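You operate a simulated robot arm through the tools that you are given. There is no shell and no other tool. Be economical: measure what you need, move in short steps, check, and stop when the job is done.

You are at the controls of a simulated robot arm. One attempt, no reset.

Task
Put one of the folded rags from the landing table on the green tag there.

Only the result counts: the job must be done as asked and must still hold three seconds after the hand-in. Knocking over, shifting, dropping, spilling or breaking anything else fails it.

Robot
A 7-joint arm with a two-finger parallel gripper, fixed in place. Base frame: the origin is at the foot of the arm, x ahead of it, y to its left, z up; the work surface is at about z = 0. Lengths are in cm, angles in degrees, forces in N, time in s.
With the tool pointing down near the work surface it reaches from about 22 to 58 cm from the base axis. Its first joint turns from -66.0 to 66.0 degrees. Payload 2.5 kg.
Tool frame: the origin (TCP) lies between the finger pads and is the grasp point; the fingertips stand 2.3 cm ahead of it; z points along the fingers, y is the line along which they close. Largest opening 9.4 cm; finger width 3.8, thickness 1; the body of the gripper, 5.4 by 9.6 cm, starts 3.9 cm behind the TCP.
Orientation is told as [roll, pitch, yaw] about the base's x, y, z axes, in that order, counted from this pose: with the fingers straight down and closing along the base's y, the tool's x points along the base's -x, its y along +y and its z along -z.

Tools
- The arm moves only by the tool drive_tool. Its argument "moves" is a list of rows, each a list of 2 entries, a list of its own where there are three numbers: the shift along the tool's x, y, z in cm, then the turn about the tool's z in degrees. In form: [[[x, y, z], yaw], ...]. A call has 1 to 20 rows; each row is the pose to reach, as a shift and turn from the pose commanded when the call began, along the tool's axes at that moment. "grip" is the closure, from 0 (fully open) to 1 (shut), set as the call begins (left out, the last holds). A row lasts 0.2 s, in which the tool goes at most 5 cm and 8.6 degrees; a call with a longer step from one row to the next is refused whole, and so is a gripper value outside its range. Where a pose cannot be reached the arm comes as near as it can. A force on the tool above 40 N (or 10 N above the force at the start of the call, whichever is more), or a blocked arm, ends the call early, and 0.2 s more pass. The fingers move at their own pace (about 10.8 cm/s each) and stop on an object; they squeeze with about 26 N. The grip force told is the motor's: it shows also when the fingers shut on nothing. Time passes only in rows, and 0.2 s behind the last, so rows that repeat a pose let the fingers close. It gives the time, the measured TCP pose, the force on the tool (base axes), the opening and the grip force at its end, in the units of the frame above (readings bear some noise).
- Cameras (640 x 400 px; columns grow to the right, rows downward): "scene" is fixed at [11.4, -40.36, 54.01]; the picture's right is [0.86, -0.50, 0.00], its down [-0.31, -0.53, -0.79] and it looks along [0.40, 0.68, -0.61] (base axes); focal length 292 px, centre (320, 200). "wrist" rides on the gripper at [8.6, 1.6, -7.4] in the tool frame; the picture's right is [-0.18, 0.98, 0.00], its down [-0.58, -0.11, -0.81] and it looks along [-0.79, -0.15, 0.59] (tool axes); focal length 243 px, centre (320, 200). There is no depth. A picture from a camera that has moved, and an enlarged one, comes with that camera's place and axes in the base frame and with its lens.
- grab_frame(camera): a new picture of that camera. No time passes.
- close_up(camera, box): a new picture of the part [left, top, right, bottom] of that camera's present view, enlarged. No time passes.
- hand_in(): hands the job in; it is judged then, once.

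Work in short steps. Places have to be worked out from the pictures, the camera data and where the tool is seen: move nearer, look again, correct. Check each grasp and each placing, and mend what went wrong. You have 90 turns and 38 pictures in all, those below and enlarged ones among them. Open the gripper and draw the arm clear of the work before you hand the job in, unless the task says otherwise; then end with one line.

The tools are called after ">>>" as a command line: name --argument value ..., lists and objects as JSON in quotes. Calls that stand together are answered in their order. drive_tool: Moves the arm, as the interface text tells. Its arguments: {"type":"object","properties":{"moves":{"type":"array"},"grip":{"type":"number"}},"required":["moves"]} The other tools are called the same way: grab_frame (camera) takes a picture; close_up (camera, box) takes an enlarged picture of a part of a camera's view; hand_in () hands the job in.

At the start:

```text
t: 0.0
tool_pos: [31.83, 22.77, 30.78]
tool_rot: [0.0, -0.2, 0.0]
ft_force: [0.5, -0.3, -1.1]
grip_width: 9.4
grasp_force: 0.1
```

scene: 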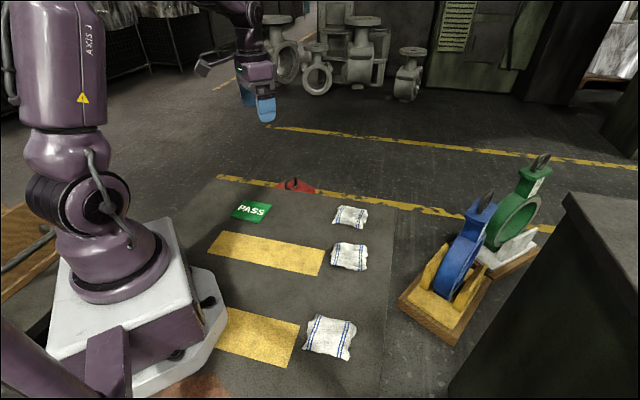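
wrist: 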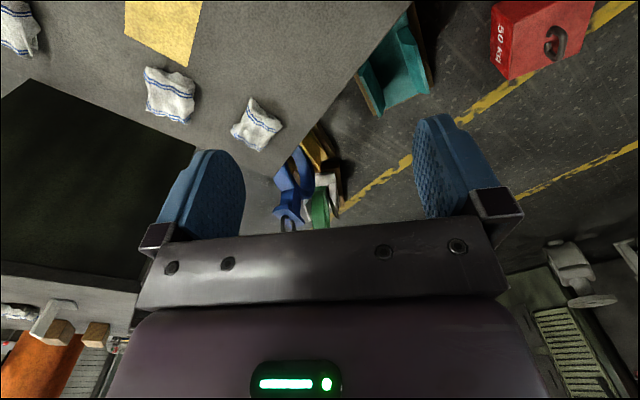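

The scene shows three rags at roughly (50.6, 9), (41.5, -3) and (27, -17.6), and the PASS tag near (27, 25). I'll take enlarged views to measure them.

>>> close_up --camera "scene" --box '[300, 190, 400, 290]'

>>> close_up --camera "scene" --box '[200, 170, 320, 245]'

```text
4.00 times, centred on (350, 240) of scene
camera zoom: at [11.4, -40.36, 54.01], right [0.86, -0.5, 0.0], down [-0.31, -0.53, -0.79], along [0.4, 0.68, -0.61], focal length 1167 px, centre (200, 40)
```

zoom: 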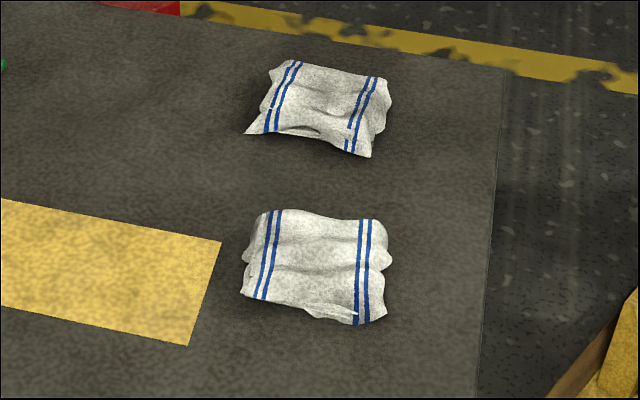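

```text
5.33 times, centred on (260, 208) of scene
camera zoom: at [11.4, -40.36, 54.01], right [0.86, -0.5, 0.0], down [-0.31, -0.53, -0.79], along [0.4, 0.68, -0.61], focal length 1557 px, centre (640, 160)
```

zoom: 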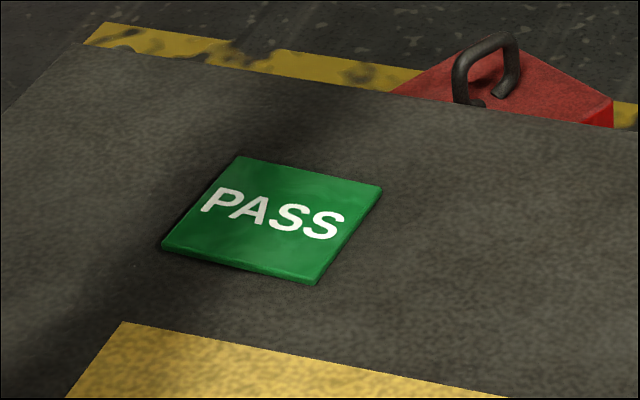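

Rag 2 is about 7.4 x 6.7 cm, centred near (41, -3.7), with its stripes along about 48°. I'll move above it at z≈16 with the tool turned 42°, so the fingers close along the stripes.

>>> drive_tool --moves '[[[-1.15, -3.31, 1.85], 5.25], [[-2.3, -6.62, 3.7], 10.5], [[-3.45, -9.93, 5.55], 15.75], [[-4.6, -13.24, 7.4], 21], [[-5.75, -16.55, 9.25], 26.25], [[-6.9, -19.86, 11.1], 31.5], [[-8.05, -23.17, 12.95], 36.75], [[-9.2, -26.48, 14.8], 42], [[-9.2, -26.48, 14.8], 42], [[-9.2, -26.48, 14.8], 42]]' --grip 0

>>> grab_frame --camera "wrist"

>>> grab_frame --camera "scene"

```text
t: 2.2
tool_pos: [41.1, -3.72, 15.85]
tool_rot: [0.0, 0.0, -42.0]
ft_force: [-1.9, -0.1, 0.7]
grip_width: 9.36
grasp_force: 0.0
```

```text
33 pictures are left
camera wrist: at [35.82, 3.2, 23.3], right [0.79, 0.61, 0.0], down [0.36, -0.47, 0.81], along [0.49, -0.64, -0.59], focal length 243 px, centre (320, 200)
```

wrist: 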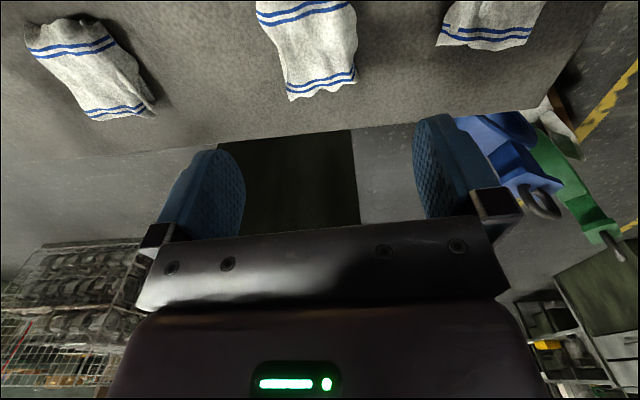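

```text
32 pictures are left
```

scene: 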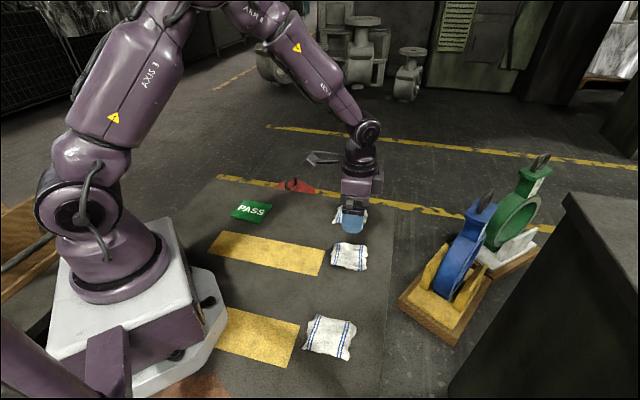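

The wrist picture agrees on the rag's place and turn. The fingers are about 0.7 cm too far along tool y, so I'll correct that and descend to z≈6.5 to check.

>>> drive_tool --moves '[[[0, -0.7, 3], 0], [[0, -0.7, 6], 0], [[0, -0.7, 9.3], 0], [[0, -0.7, 9.3], 0]]'

>>> close_up --camera "scene" --box '[300, 190, 400, 290]'

>>> grab_frame --camera "wrist"

```text
t: 3.2
tool_pos: [40.68, -4.31, 6.75]
tool_rot: [0.0, 0.0, -41.9]
ft_force: [1.1, -0.3, -0.2]
grip_width: 9.42
grasp_force: 0.1
```

```text
4.00 times, centred on (350, 240) of scene
camera zoom: at [11.4, -40.36, 54.01], right [0.86, -0.5, 0.0], down [-0.31, -0.53, -0.79], along [0.4, 0.68, -0.61], focal length 1167 px, centre (200, 40)
```

zoom: 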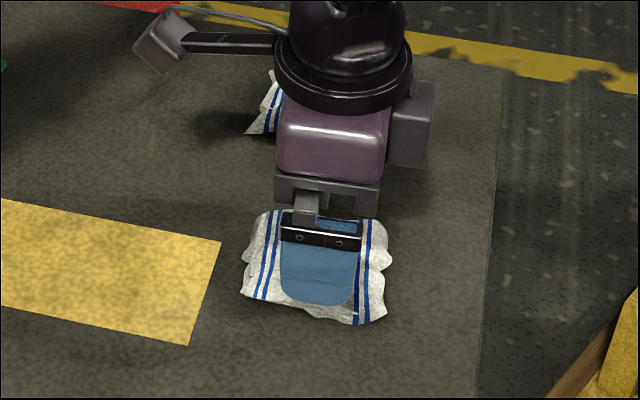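

```text
30 pictures are left
camera wrist: at [35.44, 2.61, 14.11], right [0.79, 0.61, 0.0], down [0.36, -0.47, 0.81], along [0.49, -0.64, -0.59], focal length 243 px, centre (320, 200)
```

wrist: 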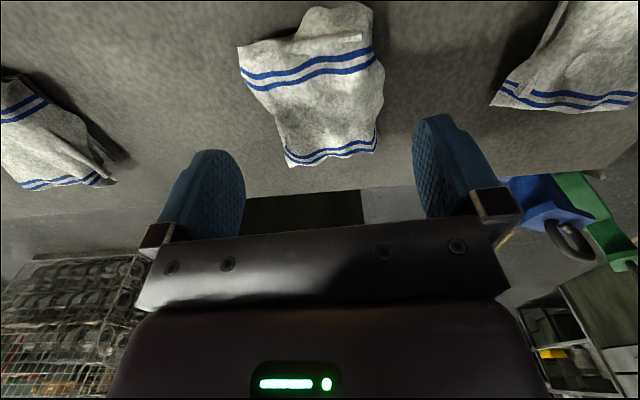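

The rag's middle matches the TCP within 0.2 cm on both axes. I'll descend to z≈2.8, which puts the tips 0.5 above the table, and then close.

>>> drive_tool --moves '[[[0, 0, 1.5], 0], [[0, 0, 3], 0], [[0, 0, 3.9], 0], [[0, 0, 3.9], 0]]'

>>> drive_tool --moves '[[[0, 0, 0], 0], [[0, 0, 0], 0], [[0, 0, 0], 0], [[0, 0, 0], 0]]' --grip 1

>>> close_up --camera "scene" --box '[300, 190, 400, 290]'

```text
t: 4.2
tool_pos: [40.68, -4.21, 2.7]
tool_rot: [0.1, -0.1, -42.0]
ft_force: [-0.1, -0.3, 0.1]
grip_width: 9.41
grasp_force: 0.1
```

```text
t: 5.2
tool_pos: [40.63, -4.31, 2.66]
tool_rot: [0.0, 0.0, -42.0]
ft_force: [0.3, -0.4, 0.1]
grip_width: 5.44
grasp_force: 26.4
```

```text
4.00 times, centred on (350, 240) of scene
camera zoom: at [11.4, -40.36, 54.01], right [0.86, -0.5, 0.0], down [-0.31, -0.53, -0.79], along [0.4, 0.68, -0.61], focal length 1167 px, centre (200, 40)
```

zoom: 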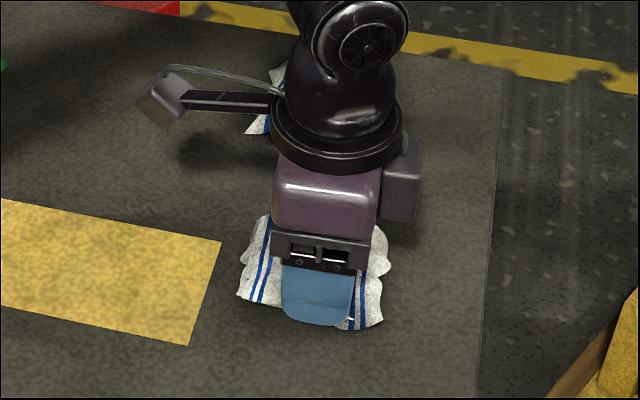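

The rag is held, with the opening at 5.4 and 26 N of grip. I'll lift it straight up.

>>> drive_tool --moves '[[[0, 0, -1], 0], [[0, 0, -3], 0], [[0, 0, -6], 0], [[0, 0, -9], 0], [[0, 0, -12], 0], [[0, 0, -12], 0]]'

>>> grab_frame --camera "scene"

>>> grab_frame --camera "wrist"

```text
t: 6.6
tool_pos: [40.67, -4.21, 14.7]
tool_rot: [0.0, 0.0, -41.9]
ft_force: [-0.4, 0.3, -0.4]
grip_width: 5.41
grasp_force: 26.0
```

```text
28 pictures are left
```

scene: 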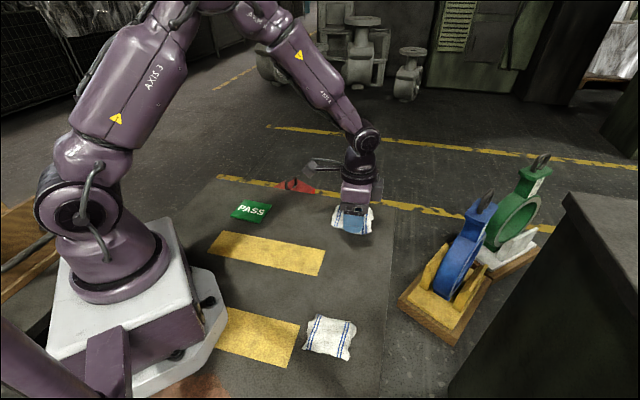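

```text
27 pictures are left
camera wrist: at [35.46, 2.66, 22.08], right [0.79, 0.61, 0.0], down [0.36, -0.47, 0.81], along [0.49, -0.64, -0.59], focal length 243 px, centre (320, 200)
```

wrist: 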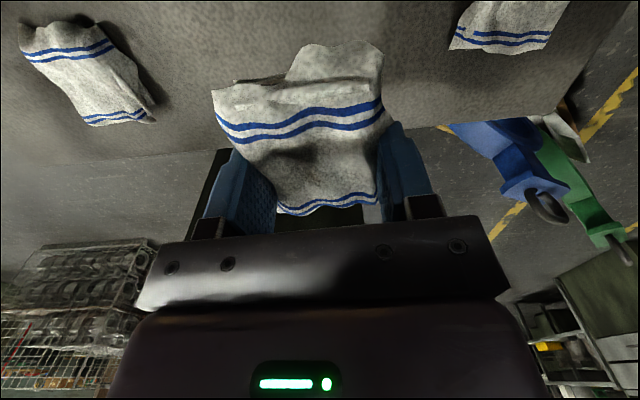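

The rag is lifted cleanly. I'll carry it over the tag at about (27.2, 25.3), with the same yaw since the tag's edges lie near ±45°.

>>> drive_tool --moves '[[[1.5, 0.65, 0], 0], [[4.5, 1.95, 0], 0], [[8.2, 3.55, 0], 0], [[11.9, 5.15, 0], 0], [[15.6, 6.75, 0], 0], [[19.3, 8.36, 0], 0], [[23, 9.96, 0], 0], [[26.5, 11.47, 0], 0], [[28.8, 12.47, 0], 0], [[29.77, 12.89, 0], 0], [[29.77, 12.89, 0], 0], [[29.77, 12.89, 0], 0]]'

>>> grab_frame --camera "wrist"

>>> close_up --camera "scene" --box '[190, 130, 320, 245]'

```text
t: 9.2
tool_pos: [26.91, 25.13, 14.82]
tool_rot: [0.0, -0.1, -42.0]
ft_force: [-0.5, 0.2, 0.0]
grip_width: 5.43
grasp_force: 26.7
```

```text
26 pictures are left
camera wrist: at [21.64, 32.09, 22.21], right [0.79, 0.61, 0.0], down [0.36, -0.47, 0.81], along [0.49, -0.64, -0.59], focal length 243 px, centre (320, 200)
```

wrist: 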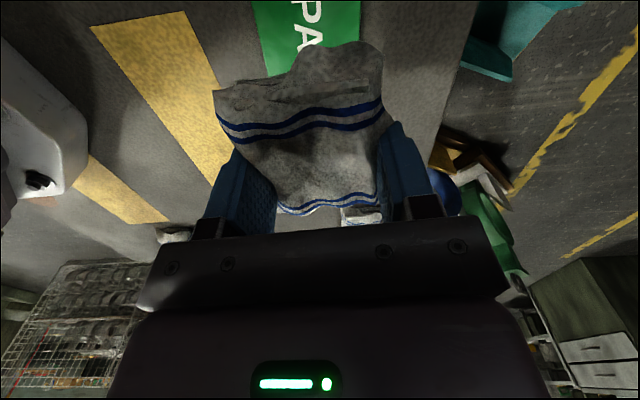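

```text
3.48 times, centred on (255, 188) of scene
camera zoom: at [11.4, -40.36, 54.01], right [0.86, -0.5, 0.0], down [-0.31, -0.53, -0.79], along [0.4, 0.68, -0.61], focal length 1015 px, centre (546, 244)
```

zoom: 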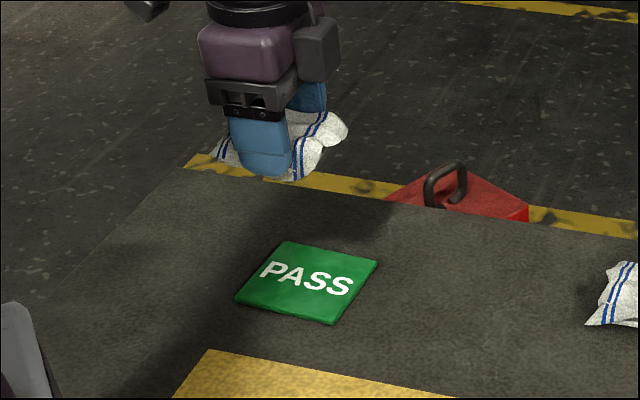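

The tag centre works out to (26.95, 24.6) from both cameras. I'll correct by about 0.35 cm on each axis and lower to z≈5 to check.

>>> drive_tool --moves '[[[-0.35, -0.33, 2], 0], [[-0.35, -0.33, 4.5], 0], [[-0.35, -0.33, 7], 0], [[-0.35, -0.33, 9.5], 0], [[-0.35, -0.33, 9.8], 0], [[-0.35, -0.33, 9.8], 0]]'

>>> close_up --camera "scene" --box '[200, 160, 304, 225]'

>>> grab_frame --camera "wrist"

```text
t: 10.6
tool_pos: [26.99, 24.67, 4.71]
tool_rot: [0.0, 0.0, -42.0]
ft_force: [0.3, 0.7, -0.4]
grip_width: 5.44
grasp_force: 25.7
```

```text
6.15 times, centred on (252, 192) of scene
camera zoom: at [11.4, -40.36, 54.01], right [0.86, -0.5, 0.0], down [-0.31, -0.53, -0.79], along [0.4, 0.68, -0.61], focal length 1796 px, centre (738, 246)
```

zoom: 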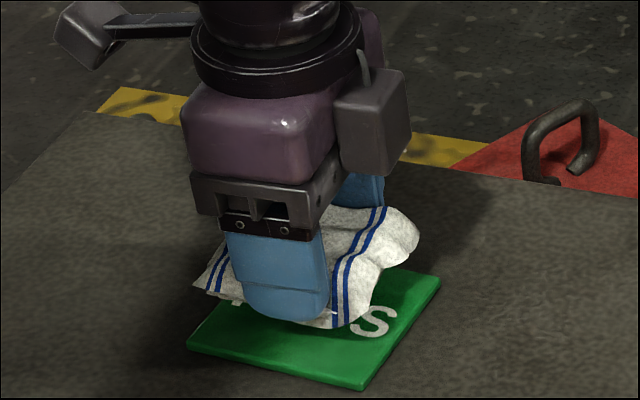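

```text
23 pictures are left
camera wrist: at [21.73, 31.59, 12.16], right [0.79, 0.61, 0.0], down [0.36, -0.47, 0.81], along [0.49, -0.64, -0.59], focal length 243 px, centre (320, 200)
```

wrist: 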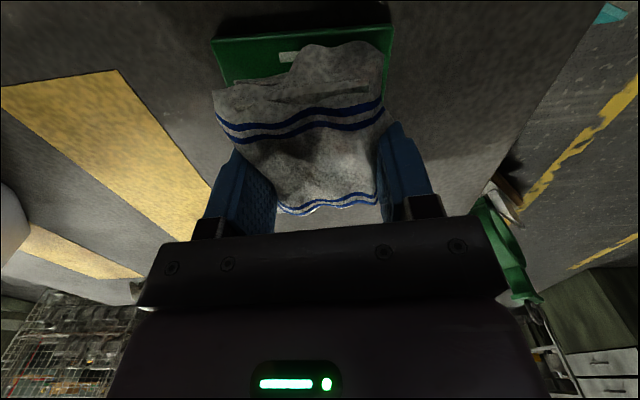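

The rag is centred over the tag. I'll lower slowly to touch it, keeping an eye on the force.

>>> drive_tool --moves '[[[0, 0, 0.4], 0], [[0, 0, 0.8], 0], [[0, 0, 1.1], 0], [[0, 0, 1.4], 0], [[0, 0, 1.4], 0]]'

>>> close_up --camera "scene" --box '[200, 160, 304, 225]'

```text
t: 11.8
tool_pos: [27.07, 24.75, 3.37]
tool_rot: [0.0, -0.1, -41.9]
ft_force: [0.6, 0.2, -1.1]
grip_width: 5.42
grasp_force: 26.4
```

```text
6.15 times, centred on (252, 192) of scene
camera zoom: at [11.4, -40.36, 54.01], right [0.86, -0.5, 0.0], down [-0.31, -0.53, -0.79], along [0.4, 0.68, -0.61], focal length 1796 px, centre (738, 246)
```

zoom: 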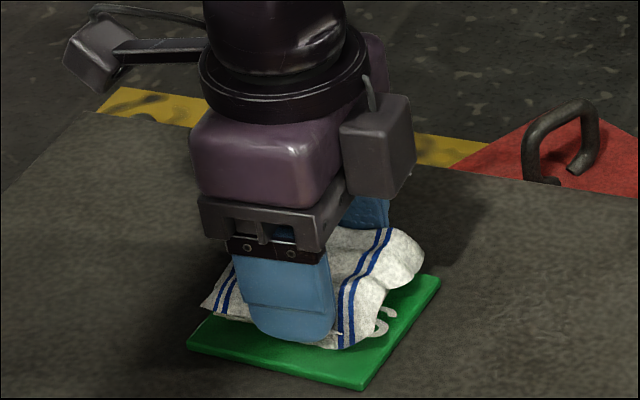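

The rag's centroid sits within about 0.4 cm of the tag's centre. I'll lower slightly further to find contact.

>>> drive_tool --moves '[[[0, 0, 0.1], 0], [[0, 0, 0.2], 0], [[0, 0, 0.2], 0]]'

```text
t: 12.6
tool_pos: [27.17, 24.66, 3.29]
tool_rot: [0.1, 0.0, -42.0]
ft_force: [-1.4, 0.0, 6.5]
grip_width: 5.44
grasp_force: 26.2
```

There is contact at 6.5 N, so the rag is resting on the tag. I'll open and wait, then back off upward.

>>> drive_tool --moves '[[[0, 0, 0], 0], [[0, 0, 0], 0], [[0, 0, 0], 0], [[0, 0, 0], 0]]' --grip 0

>>> drive_tool --moves '[[[0, 0, -1], 0], [[0, 0, -3], 0], [[0, 0, -6], 0], [[0, 0, -10], 0], [[0, 0, -14], 0], [[0, 0, -18], 0], [[0, 0, -18], 0]]'

>>> grab_frame --camera "scene"

>>> close_up --camera "scene" --box '[200, 160, 304, 225]'

```text
t: 13.6
tool_pos: [27.26, 24.67, 3.28]
tool_rot: [0.0, 0.0, -42.0]
ft_force: [-0.4, 0.6, -0.3]
grip_width: 9.37
grasp_force: 0.1
```

```text
t: 15.2
tool_pos: [27.32, 24.55, 21.42]
tool_rot: [0.0, 0.0, -42.0]
ft_force: [-0.4, -0.1, -0.4]
grip_width: 9.42
grasp_force: 0.1
```

```text
21 pictures are left
```

scene: 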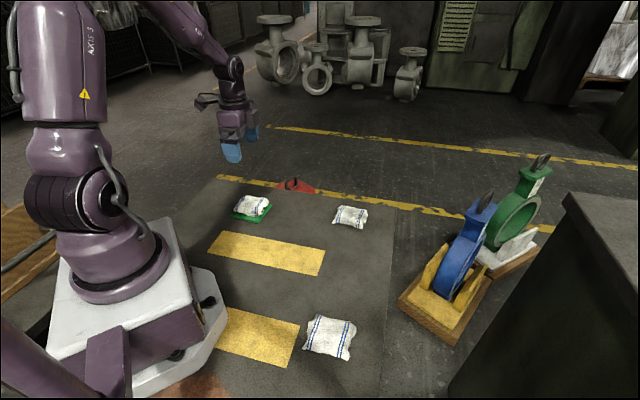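

```text
6.15 times, centred on (252, 192) of scene
camera zoom: at [11.4, -40.36, 54.01], right [0.86, -0.5, 0.0], down [-0.31, -0.53, -0.79], along [0.4, 0.68, -0.61], focal length 1796 px, centre (738, 246)
```

zoom: 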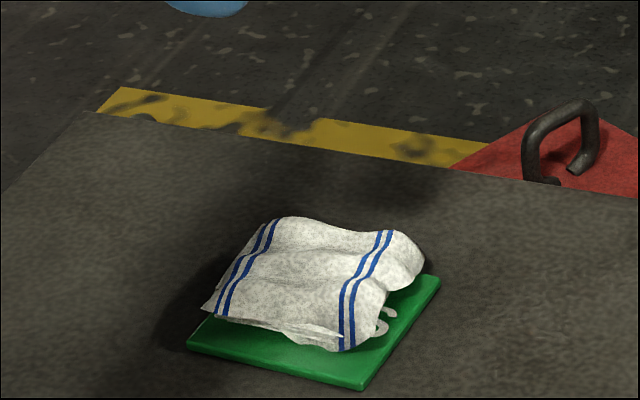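

The rag is on the tag, possibly slightly toward the rear. I'll use the wrist camera from the opposite side to see how far off centre it is.

>>> drive_tool --moves '[[[3, 0, -2], 0], [[6, 0, -4], 0], [[6, 0, -4], 0]]'

>>> grab_frame --camera "wrist"

```text
t: 16.0
tool_pos: [22.82, 28.89, 25.47]
tool_rot: [0.0, -0.1, -42.0]
ft_force: [-0.6, 0.3, -0.2]
grip_width: 9.38
grasp_force: 0.0
```

```text
19 pictures are left
camera wrist: at [17.58, 35.83, 32.74], right [0.79, 0.61, 0.0], down [0.36, -0.47, 0.81], along [0.49, -0.64, -0.59], focal length 243 px, centre (320, 200)
```

wrist: 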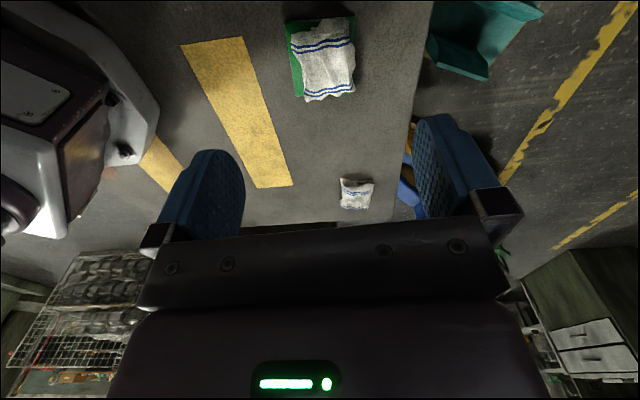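

>>> close_up --camera "wrist" --box '[260, 0, 388, 120]'

```text
3.33 times, centred on (324, 60) of wrist
camera zoom: at [17.58, 35.83, 32.74], right [0.79, 0.61, 0.0], down [0.36, -0.47, 0.81], along [0.49, -0.64, -0.59], focal length 809 px, centre (307, 667)
```

zoom: 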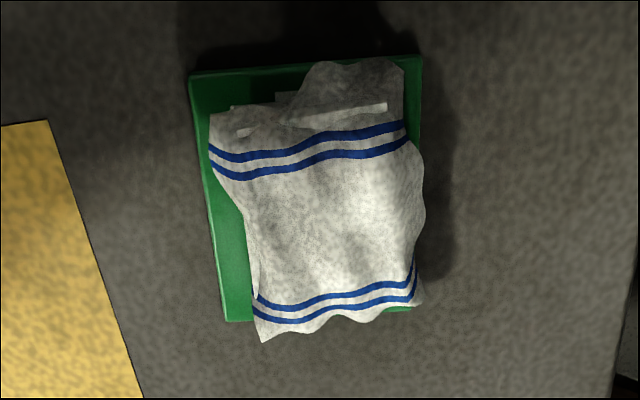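

Seen from above, the rag lies on the tag within about half a centimetre of its centre. The other rags haven't moved, and the arm is open and clear, so I'm handing in.

>>> hand_in

```text
The job is handed in.
```

One folded rag now rests on the green PASS tag, about half a centimetre off centre with one edge slightly over the tag's side, nothing else was disturbed, and the job is handed in.
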